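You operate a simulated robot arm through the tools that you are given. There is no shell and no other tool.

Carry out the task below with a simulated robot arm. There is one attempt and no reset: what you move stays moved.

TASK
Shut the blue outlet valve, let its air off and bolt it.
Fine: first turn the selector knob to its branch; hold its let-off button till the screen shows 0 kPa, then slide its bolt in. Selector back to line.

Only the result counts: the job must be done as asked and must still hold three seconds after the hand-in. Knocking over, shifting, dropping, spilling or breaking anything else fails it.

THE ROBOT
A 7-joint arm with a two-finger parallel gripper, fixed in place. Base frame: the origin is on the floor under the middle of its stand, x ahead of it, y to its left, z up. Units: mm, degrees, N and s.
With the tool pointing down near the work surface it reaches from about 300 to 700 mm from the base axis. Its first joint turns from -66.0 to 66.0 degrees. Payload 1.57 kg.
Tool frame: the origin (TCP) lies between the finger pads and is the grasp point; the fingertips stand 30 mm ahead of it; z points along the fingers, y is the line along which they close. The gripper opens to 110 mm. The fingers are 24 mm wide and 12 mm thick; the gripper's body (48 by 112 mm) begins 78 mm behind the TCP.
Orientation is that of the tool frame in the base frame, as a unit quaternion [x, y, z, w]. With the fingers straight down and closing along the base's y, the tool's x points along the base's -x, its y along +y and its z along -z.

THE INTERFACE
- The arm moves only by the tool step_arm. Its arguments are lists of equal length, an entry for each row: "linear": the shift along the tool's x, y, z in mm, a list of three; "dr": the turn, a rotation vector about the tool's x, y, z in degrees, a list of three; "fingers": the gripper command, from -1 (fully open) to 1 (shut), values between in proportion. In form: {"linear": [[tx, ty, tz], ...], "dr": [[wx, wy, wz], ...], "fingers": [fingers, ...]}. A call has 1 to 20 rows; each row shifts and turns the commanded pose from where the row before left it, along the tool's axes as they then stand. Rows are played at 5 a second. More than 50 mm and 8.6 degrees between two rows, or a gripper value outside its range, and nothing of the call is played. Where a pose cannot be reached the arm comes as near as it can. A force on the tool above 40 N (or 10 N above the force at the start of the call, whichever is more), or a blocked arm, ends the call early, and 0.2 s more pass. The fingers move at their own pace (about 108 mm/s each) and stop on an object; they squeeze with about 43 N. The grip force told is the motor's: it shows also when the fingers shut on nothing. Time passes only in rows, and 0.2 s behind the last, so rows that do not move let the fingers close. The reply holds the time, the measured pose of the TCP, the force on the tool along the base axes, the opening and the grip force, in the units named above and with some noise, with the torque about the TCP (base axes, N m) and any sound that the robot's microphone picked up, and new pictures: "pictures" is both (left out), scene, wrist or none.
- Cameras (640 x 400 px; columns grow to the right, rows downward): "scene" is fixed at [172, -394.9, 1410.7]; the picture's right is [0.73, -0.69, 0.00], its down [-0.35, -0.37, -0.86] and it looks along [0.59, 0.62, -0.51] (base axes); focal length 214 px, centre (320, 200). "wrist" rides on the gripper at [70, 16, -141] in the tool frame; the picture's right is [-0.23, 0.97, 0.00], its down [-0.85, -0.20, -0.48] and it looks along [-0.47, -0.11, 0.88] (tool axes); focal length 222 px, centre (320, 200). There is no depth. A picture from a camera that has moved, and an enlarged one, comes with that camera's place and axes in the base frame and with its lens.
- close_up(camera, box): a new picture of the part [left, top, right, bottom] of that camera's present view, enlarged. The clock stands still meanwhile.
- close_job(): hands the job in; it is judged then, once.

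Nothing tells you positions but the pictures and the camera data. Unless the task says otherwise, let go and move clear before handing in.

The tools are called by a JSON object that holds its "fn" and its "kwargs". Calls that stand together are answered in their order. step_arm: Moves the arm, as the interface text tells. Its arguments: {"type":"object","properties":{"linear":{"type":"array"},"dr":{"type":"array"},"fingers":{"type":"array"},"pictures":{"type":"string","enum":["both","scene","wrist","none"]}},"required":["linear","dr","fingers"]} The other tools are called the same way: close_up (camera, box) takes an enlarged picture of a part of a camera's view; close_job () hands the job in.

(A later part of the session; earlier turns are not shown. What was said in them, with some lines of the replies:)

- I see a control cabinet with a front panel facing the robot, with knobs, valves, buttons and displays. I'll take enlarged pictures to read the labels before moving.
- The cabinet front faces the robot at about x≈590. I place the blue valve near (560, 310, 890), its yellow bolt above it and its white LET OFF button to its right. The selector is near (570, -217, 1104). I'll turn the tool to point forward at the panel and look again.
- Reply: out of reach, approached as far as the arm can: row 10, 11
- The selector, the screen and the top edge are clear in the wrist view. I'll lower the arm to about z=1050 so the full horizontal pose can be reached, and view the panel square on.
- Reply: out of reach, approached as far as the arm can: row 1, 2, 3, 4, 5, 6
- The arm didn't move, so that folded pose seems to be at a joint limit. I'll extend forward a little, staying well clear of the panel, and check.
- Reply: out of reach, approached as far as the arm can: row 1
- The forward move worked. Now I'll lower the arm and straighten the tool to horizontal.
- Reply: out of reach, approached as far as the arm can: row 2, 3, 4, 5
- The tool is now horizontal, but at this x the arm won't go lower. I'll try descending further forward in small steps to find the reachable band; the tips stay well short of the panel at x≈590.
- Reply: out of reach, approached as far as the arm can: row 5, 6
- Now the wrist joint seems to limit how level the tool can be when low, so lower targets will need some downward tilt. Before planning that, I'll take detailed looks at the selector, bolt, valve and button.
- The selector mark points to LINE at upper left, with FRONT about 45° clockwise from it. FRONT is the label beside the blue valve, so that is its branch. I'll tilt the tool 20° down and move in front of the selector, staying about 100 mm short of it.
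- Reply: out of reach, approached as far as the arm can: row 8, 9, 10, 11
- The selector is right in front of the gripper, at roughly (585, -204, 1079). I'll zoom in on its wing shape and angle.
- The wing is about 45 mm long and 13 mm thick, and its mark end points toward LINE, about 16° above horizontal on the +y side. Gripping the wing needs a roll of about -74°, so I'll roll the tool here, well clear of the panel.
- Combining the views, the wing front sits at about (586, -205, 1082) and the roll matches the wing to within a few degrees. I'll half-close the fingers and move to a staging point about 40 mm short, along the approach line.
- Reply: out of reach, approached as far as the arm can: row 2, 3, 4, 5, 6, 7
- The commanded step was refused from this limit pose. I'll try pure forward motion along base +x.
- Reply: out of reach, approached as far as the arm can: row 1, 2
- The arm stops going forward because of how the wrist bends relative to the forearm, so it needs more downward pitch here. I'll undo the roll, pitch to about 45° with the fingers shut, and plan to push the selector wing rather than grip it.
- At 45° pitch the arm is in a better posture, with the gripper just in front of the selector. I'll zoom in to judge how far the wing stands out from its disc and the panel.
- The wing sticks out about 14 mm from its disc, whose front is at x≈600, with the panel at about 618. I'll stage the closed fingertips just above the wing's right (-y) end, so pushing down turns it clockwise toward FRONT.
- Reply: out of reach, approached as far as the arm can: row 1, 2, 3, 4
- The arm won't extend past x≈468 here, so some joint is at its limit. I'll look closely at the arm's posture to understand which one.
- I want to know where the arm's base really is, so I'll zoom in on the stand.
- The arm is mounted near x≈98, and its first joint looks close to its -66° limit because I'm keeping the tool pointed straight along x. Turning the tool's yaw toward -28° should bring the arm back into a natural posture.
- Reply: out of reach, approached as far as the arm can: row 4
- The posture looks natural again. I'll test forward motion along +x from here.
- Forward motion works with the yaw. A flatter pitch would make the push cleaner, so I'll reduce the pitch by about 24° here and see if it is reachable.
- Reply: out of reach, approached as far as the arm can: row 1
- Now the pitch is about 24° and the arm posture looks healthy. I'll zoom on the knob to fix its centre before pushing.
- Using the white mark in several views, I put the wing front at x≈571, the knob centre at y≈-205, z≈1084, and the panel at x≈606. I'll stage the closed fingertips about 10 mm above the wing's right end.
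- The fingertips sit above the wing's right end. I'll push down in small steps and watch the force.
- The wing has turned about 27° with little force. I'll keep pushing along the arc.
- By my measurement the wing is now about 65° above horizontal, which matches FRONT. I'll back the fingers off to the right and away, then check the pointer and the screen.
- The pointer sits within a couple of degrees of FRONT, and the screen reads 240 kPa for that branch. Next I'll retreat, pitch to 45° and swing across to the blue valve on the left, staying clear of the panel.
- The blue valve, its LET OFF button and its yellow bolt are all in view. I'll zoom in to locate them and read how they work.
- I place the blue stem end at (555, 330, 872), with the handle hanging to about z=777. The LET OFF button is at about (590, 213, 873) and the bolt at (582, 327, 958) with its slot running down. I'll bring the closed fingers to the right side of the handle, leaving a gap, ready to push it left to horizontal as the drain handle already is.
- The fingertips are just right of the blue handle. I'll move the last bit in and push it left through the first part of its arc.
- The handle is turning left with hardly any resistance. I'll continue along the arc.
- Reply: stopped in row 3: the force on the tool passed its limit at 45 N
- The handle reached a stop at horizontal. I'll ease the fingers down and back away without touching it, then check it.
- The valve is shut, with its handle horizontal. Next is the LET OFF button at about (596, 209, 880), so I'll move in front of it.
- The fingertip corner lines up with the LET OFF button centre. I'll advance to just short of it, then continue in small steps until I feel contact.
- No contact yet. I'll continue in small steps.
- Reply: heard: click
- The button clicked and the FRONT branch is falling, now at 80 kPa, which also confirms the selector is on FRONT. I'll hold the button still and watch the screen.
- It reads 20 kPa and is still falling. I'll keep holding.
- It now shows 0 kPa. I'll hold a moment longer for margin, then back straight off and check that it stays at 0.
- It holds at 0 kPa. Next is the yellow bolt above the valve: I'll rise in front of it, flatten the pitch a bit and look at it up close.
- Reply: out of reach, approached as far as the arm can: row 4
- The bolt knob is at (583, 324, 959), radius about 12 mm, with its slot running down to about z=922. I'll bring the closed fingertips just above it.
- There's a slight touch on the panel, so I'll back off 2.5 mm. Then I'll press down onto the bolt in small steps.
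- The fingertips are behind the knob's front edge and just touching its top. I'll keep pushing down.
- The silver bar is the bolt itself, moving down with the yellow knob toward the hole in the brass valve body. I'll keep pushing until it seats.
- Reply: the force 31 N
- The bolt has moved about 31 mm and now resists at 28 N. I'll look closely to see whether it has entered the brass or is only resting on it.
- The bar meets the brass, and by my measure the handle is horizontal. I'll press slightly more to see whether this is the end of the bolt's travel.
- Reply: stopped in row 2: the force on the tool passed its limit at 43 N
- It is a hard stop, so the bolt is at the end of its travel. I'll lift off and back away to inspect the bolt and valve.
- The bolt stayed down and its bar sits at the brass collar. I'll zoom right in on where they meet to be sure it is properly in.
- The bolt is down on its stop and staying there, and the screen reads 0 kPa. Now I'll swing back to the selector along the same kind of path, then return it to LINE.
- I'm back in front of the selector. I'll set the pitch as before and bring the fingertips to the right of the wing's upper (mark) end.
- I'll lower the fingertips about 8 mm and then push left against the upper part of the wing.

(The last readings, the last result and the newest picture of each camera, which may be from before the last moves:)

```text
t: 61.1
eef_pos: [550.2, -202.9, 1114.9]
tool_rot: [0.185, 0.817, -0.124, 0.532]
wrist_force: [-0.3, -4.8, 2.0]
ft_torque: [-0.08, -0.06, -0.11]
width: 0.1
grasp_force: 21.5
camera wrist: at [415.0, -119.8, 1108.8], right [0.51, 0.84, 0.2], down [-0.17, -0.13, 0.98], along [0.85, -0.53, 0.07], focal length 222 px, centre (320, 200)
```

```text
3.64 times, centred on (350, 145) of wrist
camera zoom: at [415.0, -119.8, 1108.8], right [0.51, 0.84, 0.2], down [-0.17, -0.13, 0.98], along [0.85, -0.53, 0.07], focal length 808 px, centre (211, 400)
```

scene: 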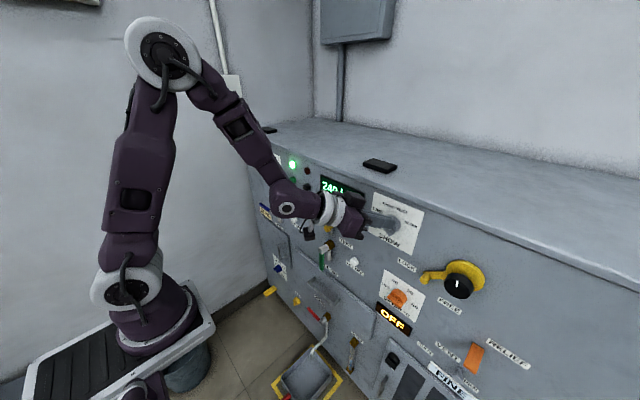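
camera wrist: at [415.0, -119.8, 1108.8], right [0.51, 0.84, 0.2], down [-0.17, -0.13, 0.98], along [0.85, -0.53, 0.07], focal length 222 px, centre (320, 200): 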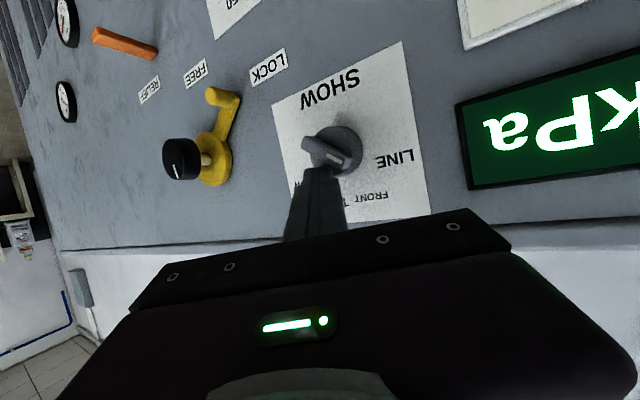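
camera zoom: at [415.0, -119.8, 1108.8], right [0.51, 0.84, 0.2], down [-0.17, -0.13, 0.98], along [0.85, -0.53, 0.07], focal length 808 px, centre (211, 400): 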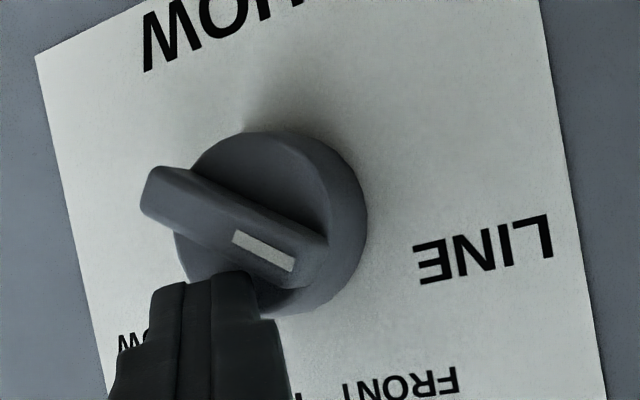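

The wing is about 38° above horizontal and the screen has already switched to 240 kPa for the line. LINE was at about 16–18°, so I'll push a little more.

{"fn": "step_arm", "kwargs": {"linear": [[1.9, 1.3, 0.2], [1.9, 1.3, 0.2], [0, 0, 0]], "dr": [[0, 0, 0], [0, 0, 0], [0, 0, 0]], "fingers": [1, 1, 1]}}

{"fn": "close_up", "kwargs": {"camera": "wrist", "box": [270, 90, 430, 200]}}

```text
t: 61.9
eef_pos: [549.1, -200.5, 1114.3]
tool_rot: [0.185, 0.814, -0.124, 0.536]
wrist_force: [-4.6, -4.9, 29.3]
ft_torque: [-0.13, -0.66, -0.16]
width: 0.0
grasp_force: 21.7
camera wrist: at [415.1, -117.3, 1106.6], right [0.51, 0.84, 0.2], down [-0.18, -0.13, 0.98], along [0.84, -0.53, 0.08], focal length 222 px, centre (320, 200)
```

scene: 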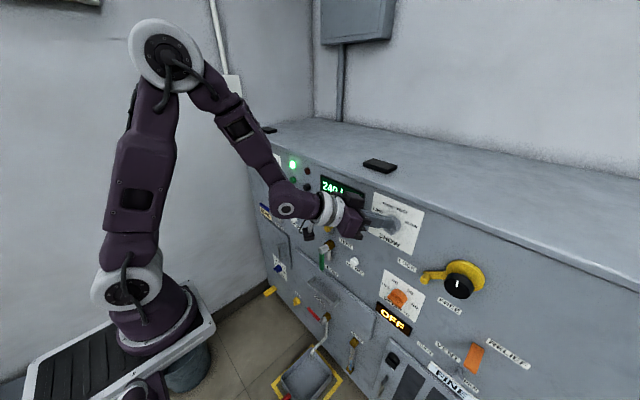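
wrist: 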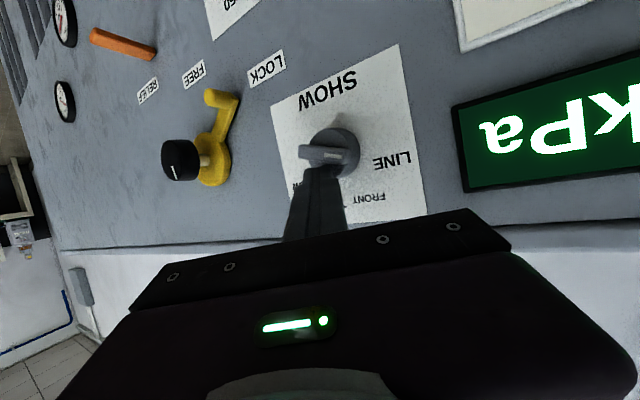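

```text
3.64 times, centred on (350, 145) of wrist
camera zoom: at [415.1, -117.3, 1106.6], right [0.51, 0.84, 0.2], down [-0.18, -0.13, 0.98], along [0.84, -0.53, 0.08], focal length 808 px, centre (211, 400)
```

zoom: 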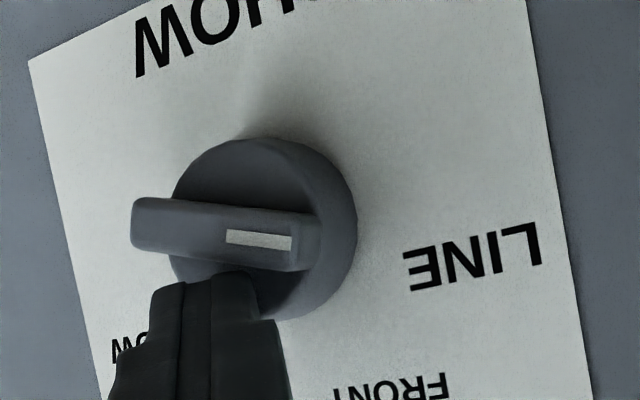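

The wing is back at its original angle, against its stop at LINE. I'll lift off, back away and verify everything.

{"fn": "step_arm", "kwargs": {"linear": [[-3.7, 0, -1.6], [-5.5, -0.1, -2.4], [6.9, -11.4, -15.2], [6.9, -11.4, -15.2], [6.9, -11.4, -15.2], [0, 0, 0]], "dr": [[0, 0, 0], [0, 0, 0], [0, 0, 0], [0, 0, 0], [0, 0, 0], [0, 0, 0]], "fingers": [1, 1, 1, 1, 1, 1]}}

{"fn": "close_up", "kwargs": {"camera": "wrist", "box": [290, 60, 450, 180]}}

{"fn": "close_up", "kwargs": {"camera": "scene", "box": [320, 165, 430, 250]}}

{"fn": "close_up", "kwargs": {"camera": "scene", "box": [246, 180, 306, 240]}}

```text
t: 63.3
eef_pos: [488.5, -208.8, 1120.4]
tool_rot: [0.185, 0.817, -0.124, 0.532]
wrist_force: [0.3, -0.4, 0.3]
ft_torque: [0.0, -0.03, 0.01]
width: 0.0
grasp_force: 21.0
camera wrist: at [354.6, -125.0, 1115.0], right [0.51, 0.84, 0.2], down [-0.17, -0.13, 0.98], along [0.85, -0.53, 0.07], focal length 222 px, centre (320, 200)
```

scene: 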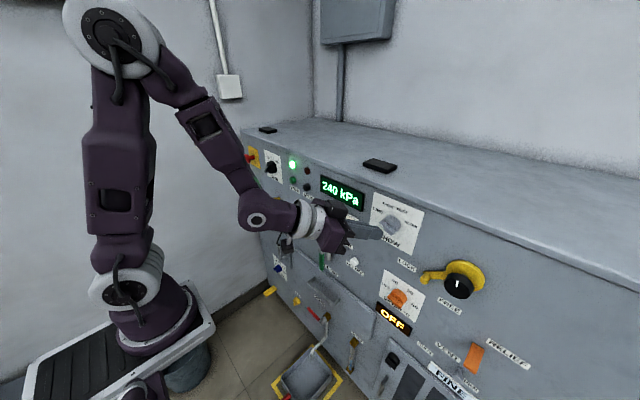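
wrist: 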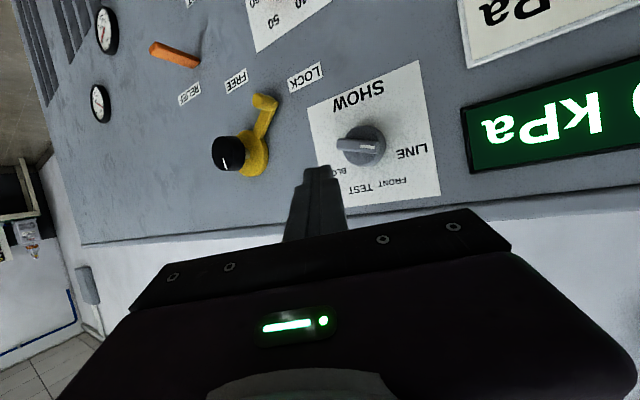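

```text
3.33 times, centred on (370, 120) of wrist
camera zoom: at [354.6, -125.0, 1115.0], right [0.51, 0.84, 0.2], down [-0.17, -0.13, 0.98], along [0.85, -0.53, 0.07], focal length 740 px, centre (153, 467)
```

zoom: 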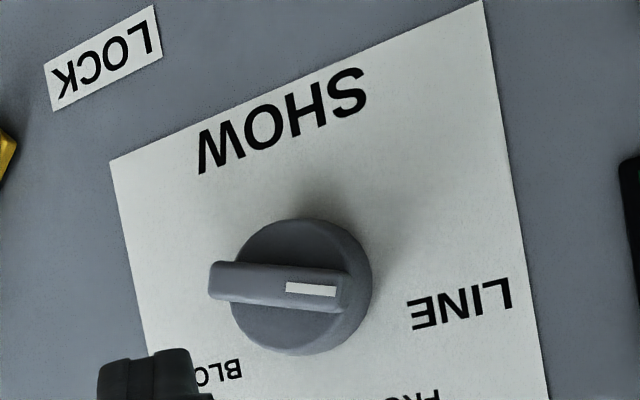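

```text
4.71 times, centred on (375, 208) of scene
camera zoom: at [172.0, -394.9, 1410.7], right [0.73, -0.69, 0.0], down [-0.35, -0.37, -0.86], along [0.59, 0.62, -0.51], focal length 1009 px, centre (61, 165)
```

zoom: 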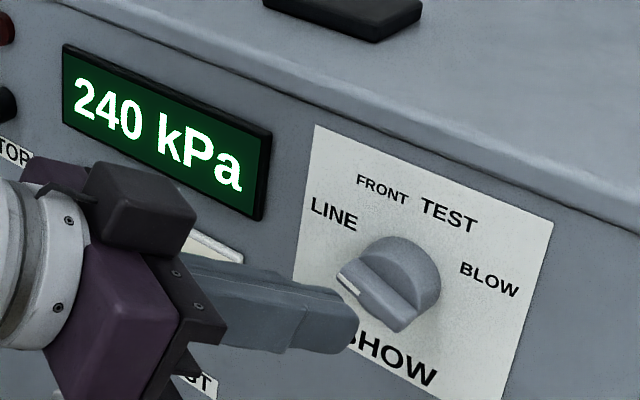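

```text
6.67 times, centred on (276, 210) of scene
camera zoom: at [172.0, -394.9, 1410.7], right [0.73, -0.69, 0.0], down [-0.35, -0.37, -0.86], along [0.59, 0.62, -0.51], focal length 1430 px, centre (613, 133)
```

zoom: 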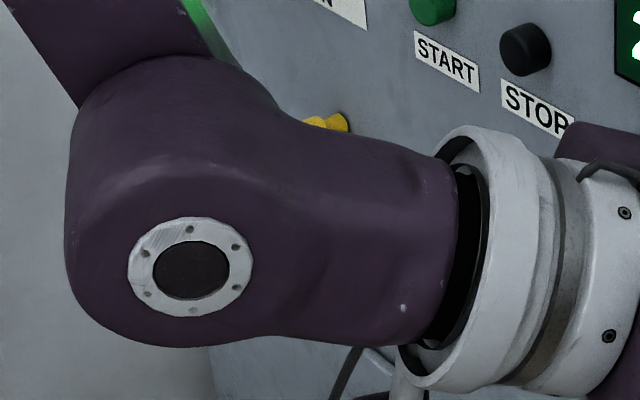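

The selector is back on LINE and the screen shows 240 kPa line pressure. I'll raise the arm clear so I can check the valve and bolt once more.

{"fn": "step_arm", "kwargs": {"linear": [[-32, 0, -14.2], [-32, 0, -14.2], [-32, 0, -14.2], [0, 0, 0]], "dr": [[0, 0, 0], [0, 0, 0], [0, 0, 0], [0, 0, 0]], "fingers": [1, 1, 1, 1]}}

{"fn": "close_up", "kwargs": {"camera": "scene", "box": [246, 170, 316, 250]}}

{"fn": "close_up", "kwargs": {"camera": "scene", "box": [320, 165, 430, 250]}}

```text
t: 64.3
eef_pos: [490.0, -208.7, 1225.5]
tool_rot: [0.185, 0.817, -0.123, 0.532]
wrist_force: [-1.4, 0.5, -0.1]
ft_torque: [0.03, 0.0, -0.03]
width: 0.0
grasp_force: 21.2
camera wrist: at [355.8, -124.6, 1219.0], right [0.51, 0.84, 0.2], down [-0.17, -0.13, 0.98], along [0.85, -0.53, 0.07], focal length 222 px, centre (320, 200)
```

scene: 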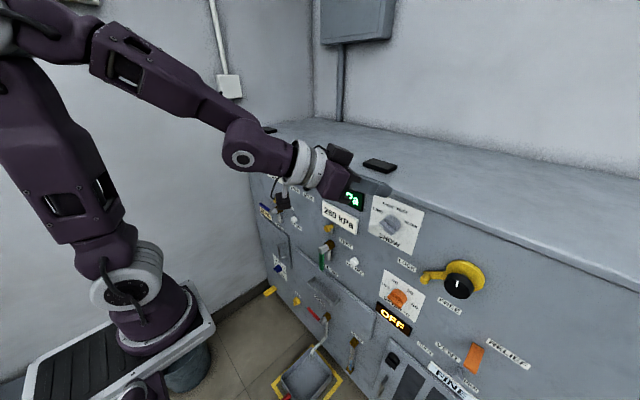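
wrist: 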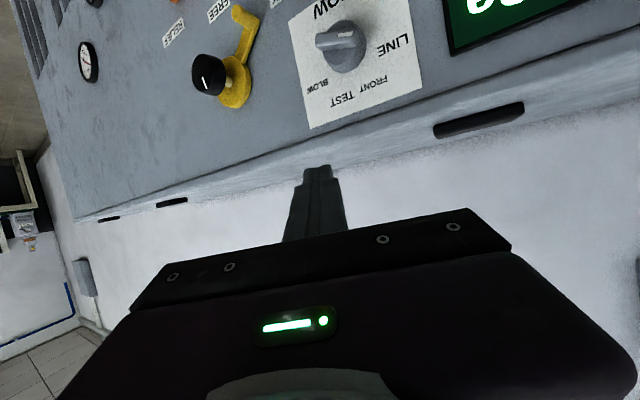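

```text
5.00 times, centred on (281, 210) of scene
camera zoom: at [172.0, -394.9, 1410.7], right [0.73, -0.69, 0.0], down [-0.35, -0.37, -0.86], along [0.59, 0.62, -0.51], focal length 1072 px, centre (515, 150)
```

zoom: 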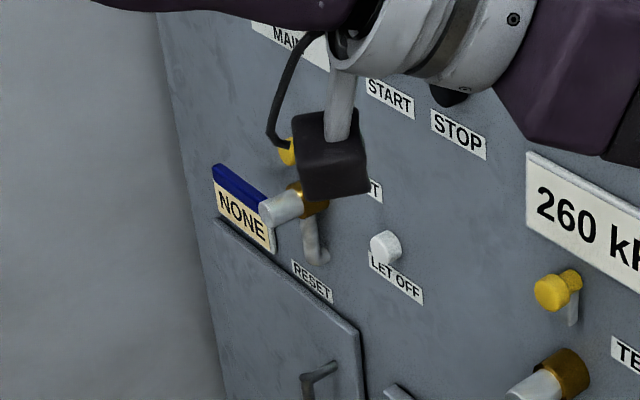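

```text
4.71 times, centred on (375, 208) of scene
camera zoom: at [172.0, -394.9, 1410.7], right [0.73, -0.69, 0.0], down [-0.35, -0.37, -0.86], along [0.59, 0.62, -0.51], focal length 1009 px, centre (61, 165)
```

zoom: 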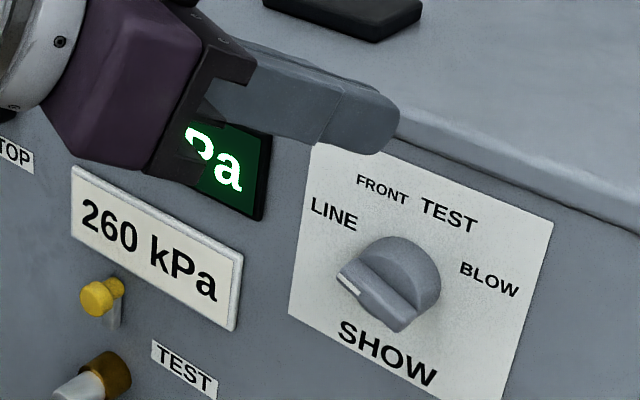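

{"fn": "step_arm", "kwargs": {"linear": [[-32, 0, -14.2], [-32, 0, -14.2], [0, 0, 0]], "dr": [[0, 0, 0], [0, 0, 0], [0, 0, 0]], "fingers": [1, 1, 1], "pictures": "scene"}}

{"fn": "close_up", "kwargs": {"camera": "scene", "box": [246, 170, 316, 250]}}

{"fn": "close_up", "kwargs": {"camera": "scene", "box": [262, 185, 296, 222]}}

{"fn": "close_up", "kwargs": {"camera": "scene", "box": [310, 160, 430, 250]}}

```text
t: 65.1
eef_pos: [489.1, -209.2, 1296.6]
tool_rot: [0.184, 0.817, -0.122, 0.533]
wrist_force: [0.7, 0.0, -0.1]
ft_torque: [-0.01, 0.05, 0.04]
width: 0.1
grasp_force: 21.5
```

scene: 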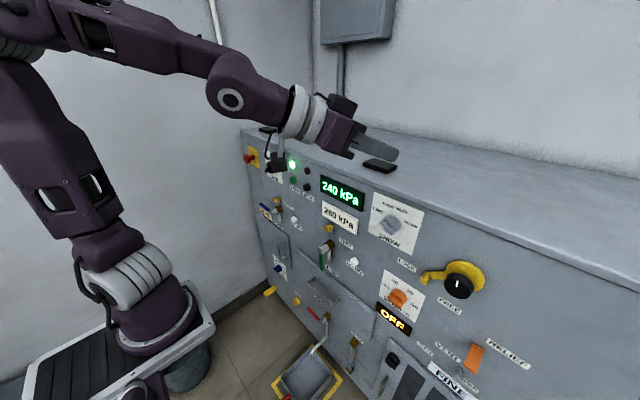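

```text
5.00 times, centred on (281, 210) of scene
camera zoom: at [172.0, -394.9, 1410.7], right [0.73, -0.69, 0.0], down [-0.35, -0.37, -0.86], along [0.59, 0.62, -0.51], focal length 1072 px, centre (515, 150)
```

zoom: 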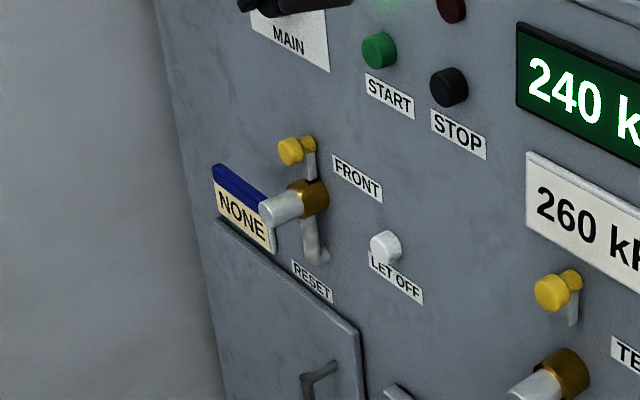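

```text
10.81 times, centred on (279, 204) of scene
camera zoom: at [172.0, -394.9, 1410.7], right [0.73, -0.69, 0.0], down [-0.35, -0.37, -0.86], along [0.59, 0.62, -0.51], focal length 2319 px, centre (763, 162)
```

zoom: 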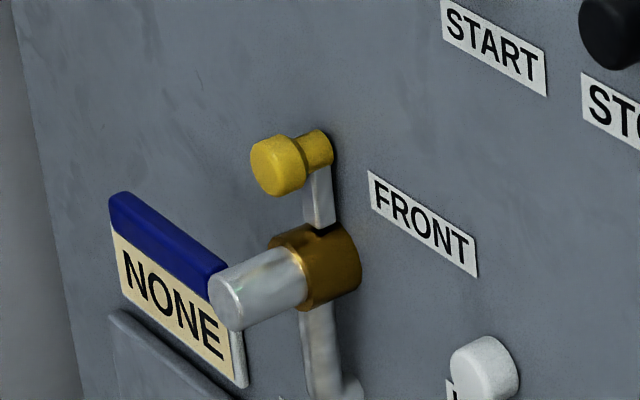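

```text
4.44 times, centred on (370, 205) of scene
camera zoom: at [172.0, -394.9, 1410.7], right [0.73, -0.69, 0.0], down [-0.35, -0.37, -0.86], along [0.59, 0.62, -0.51], focal length 953 px, centre (98, 178)
```

zoom: 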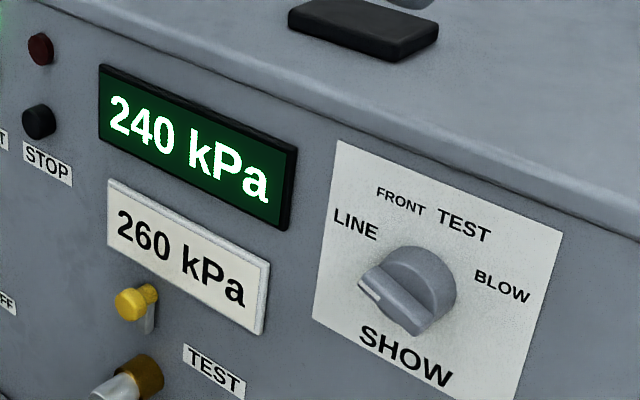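

The blue handle is shut and horizontal, and its branch was bled to 0 kPa. The bolt is down against its stop and the selector is back on LINE, showing 240 kPa. The arm is clear of everything, so I'm handing in the job.

{"fn": "close_job", "kwargs": {}}

```text
The job is handed in.
```

I shut the blue outlet valve, bled its air to 0 kPa and bolted it, then put the selector back on LINE. The job is handed in and I haven't seen a verdict.

- **Selector:** I turned it to FRONT, the label beside the blue valve. The reading fell while I held that valve's button, which confirmed it was the right branch.
- **Valve:** I pushed the blue handle from hanging down round to horizontal, where it met a hard stop.
- **Air let-off:** I held the LET OFF button until the screen showed 0 kPa. It was still at 0 after I let go and while I slid the bolt in.
- **Bolt:** I slid it down about 30 mm until it would go no further, and it stayed there when I backed away. Its end sits right at the brass collar and does not visibly enter it. I took the hard stop as fully in and did not test the lock by pushing on the handle.
- **Selector back:** It is on LINE again, against its stop, and the screen shows 240 kPa.

I left the other controls alone, and the arm was clear of the cabinet at hand-in. The fingertips lightly touched the panel face once while lining up on the bolt.
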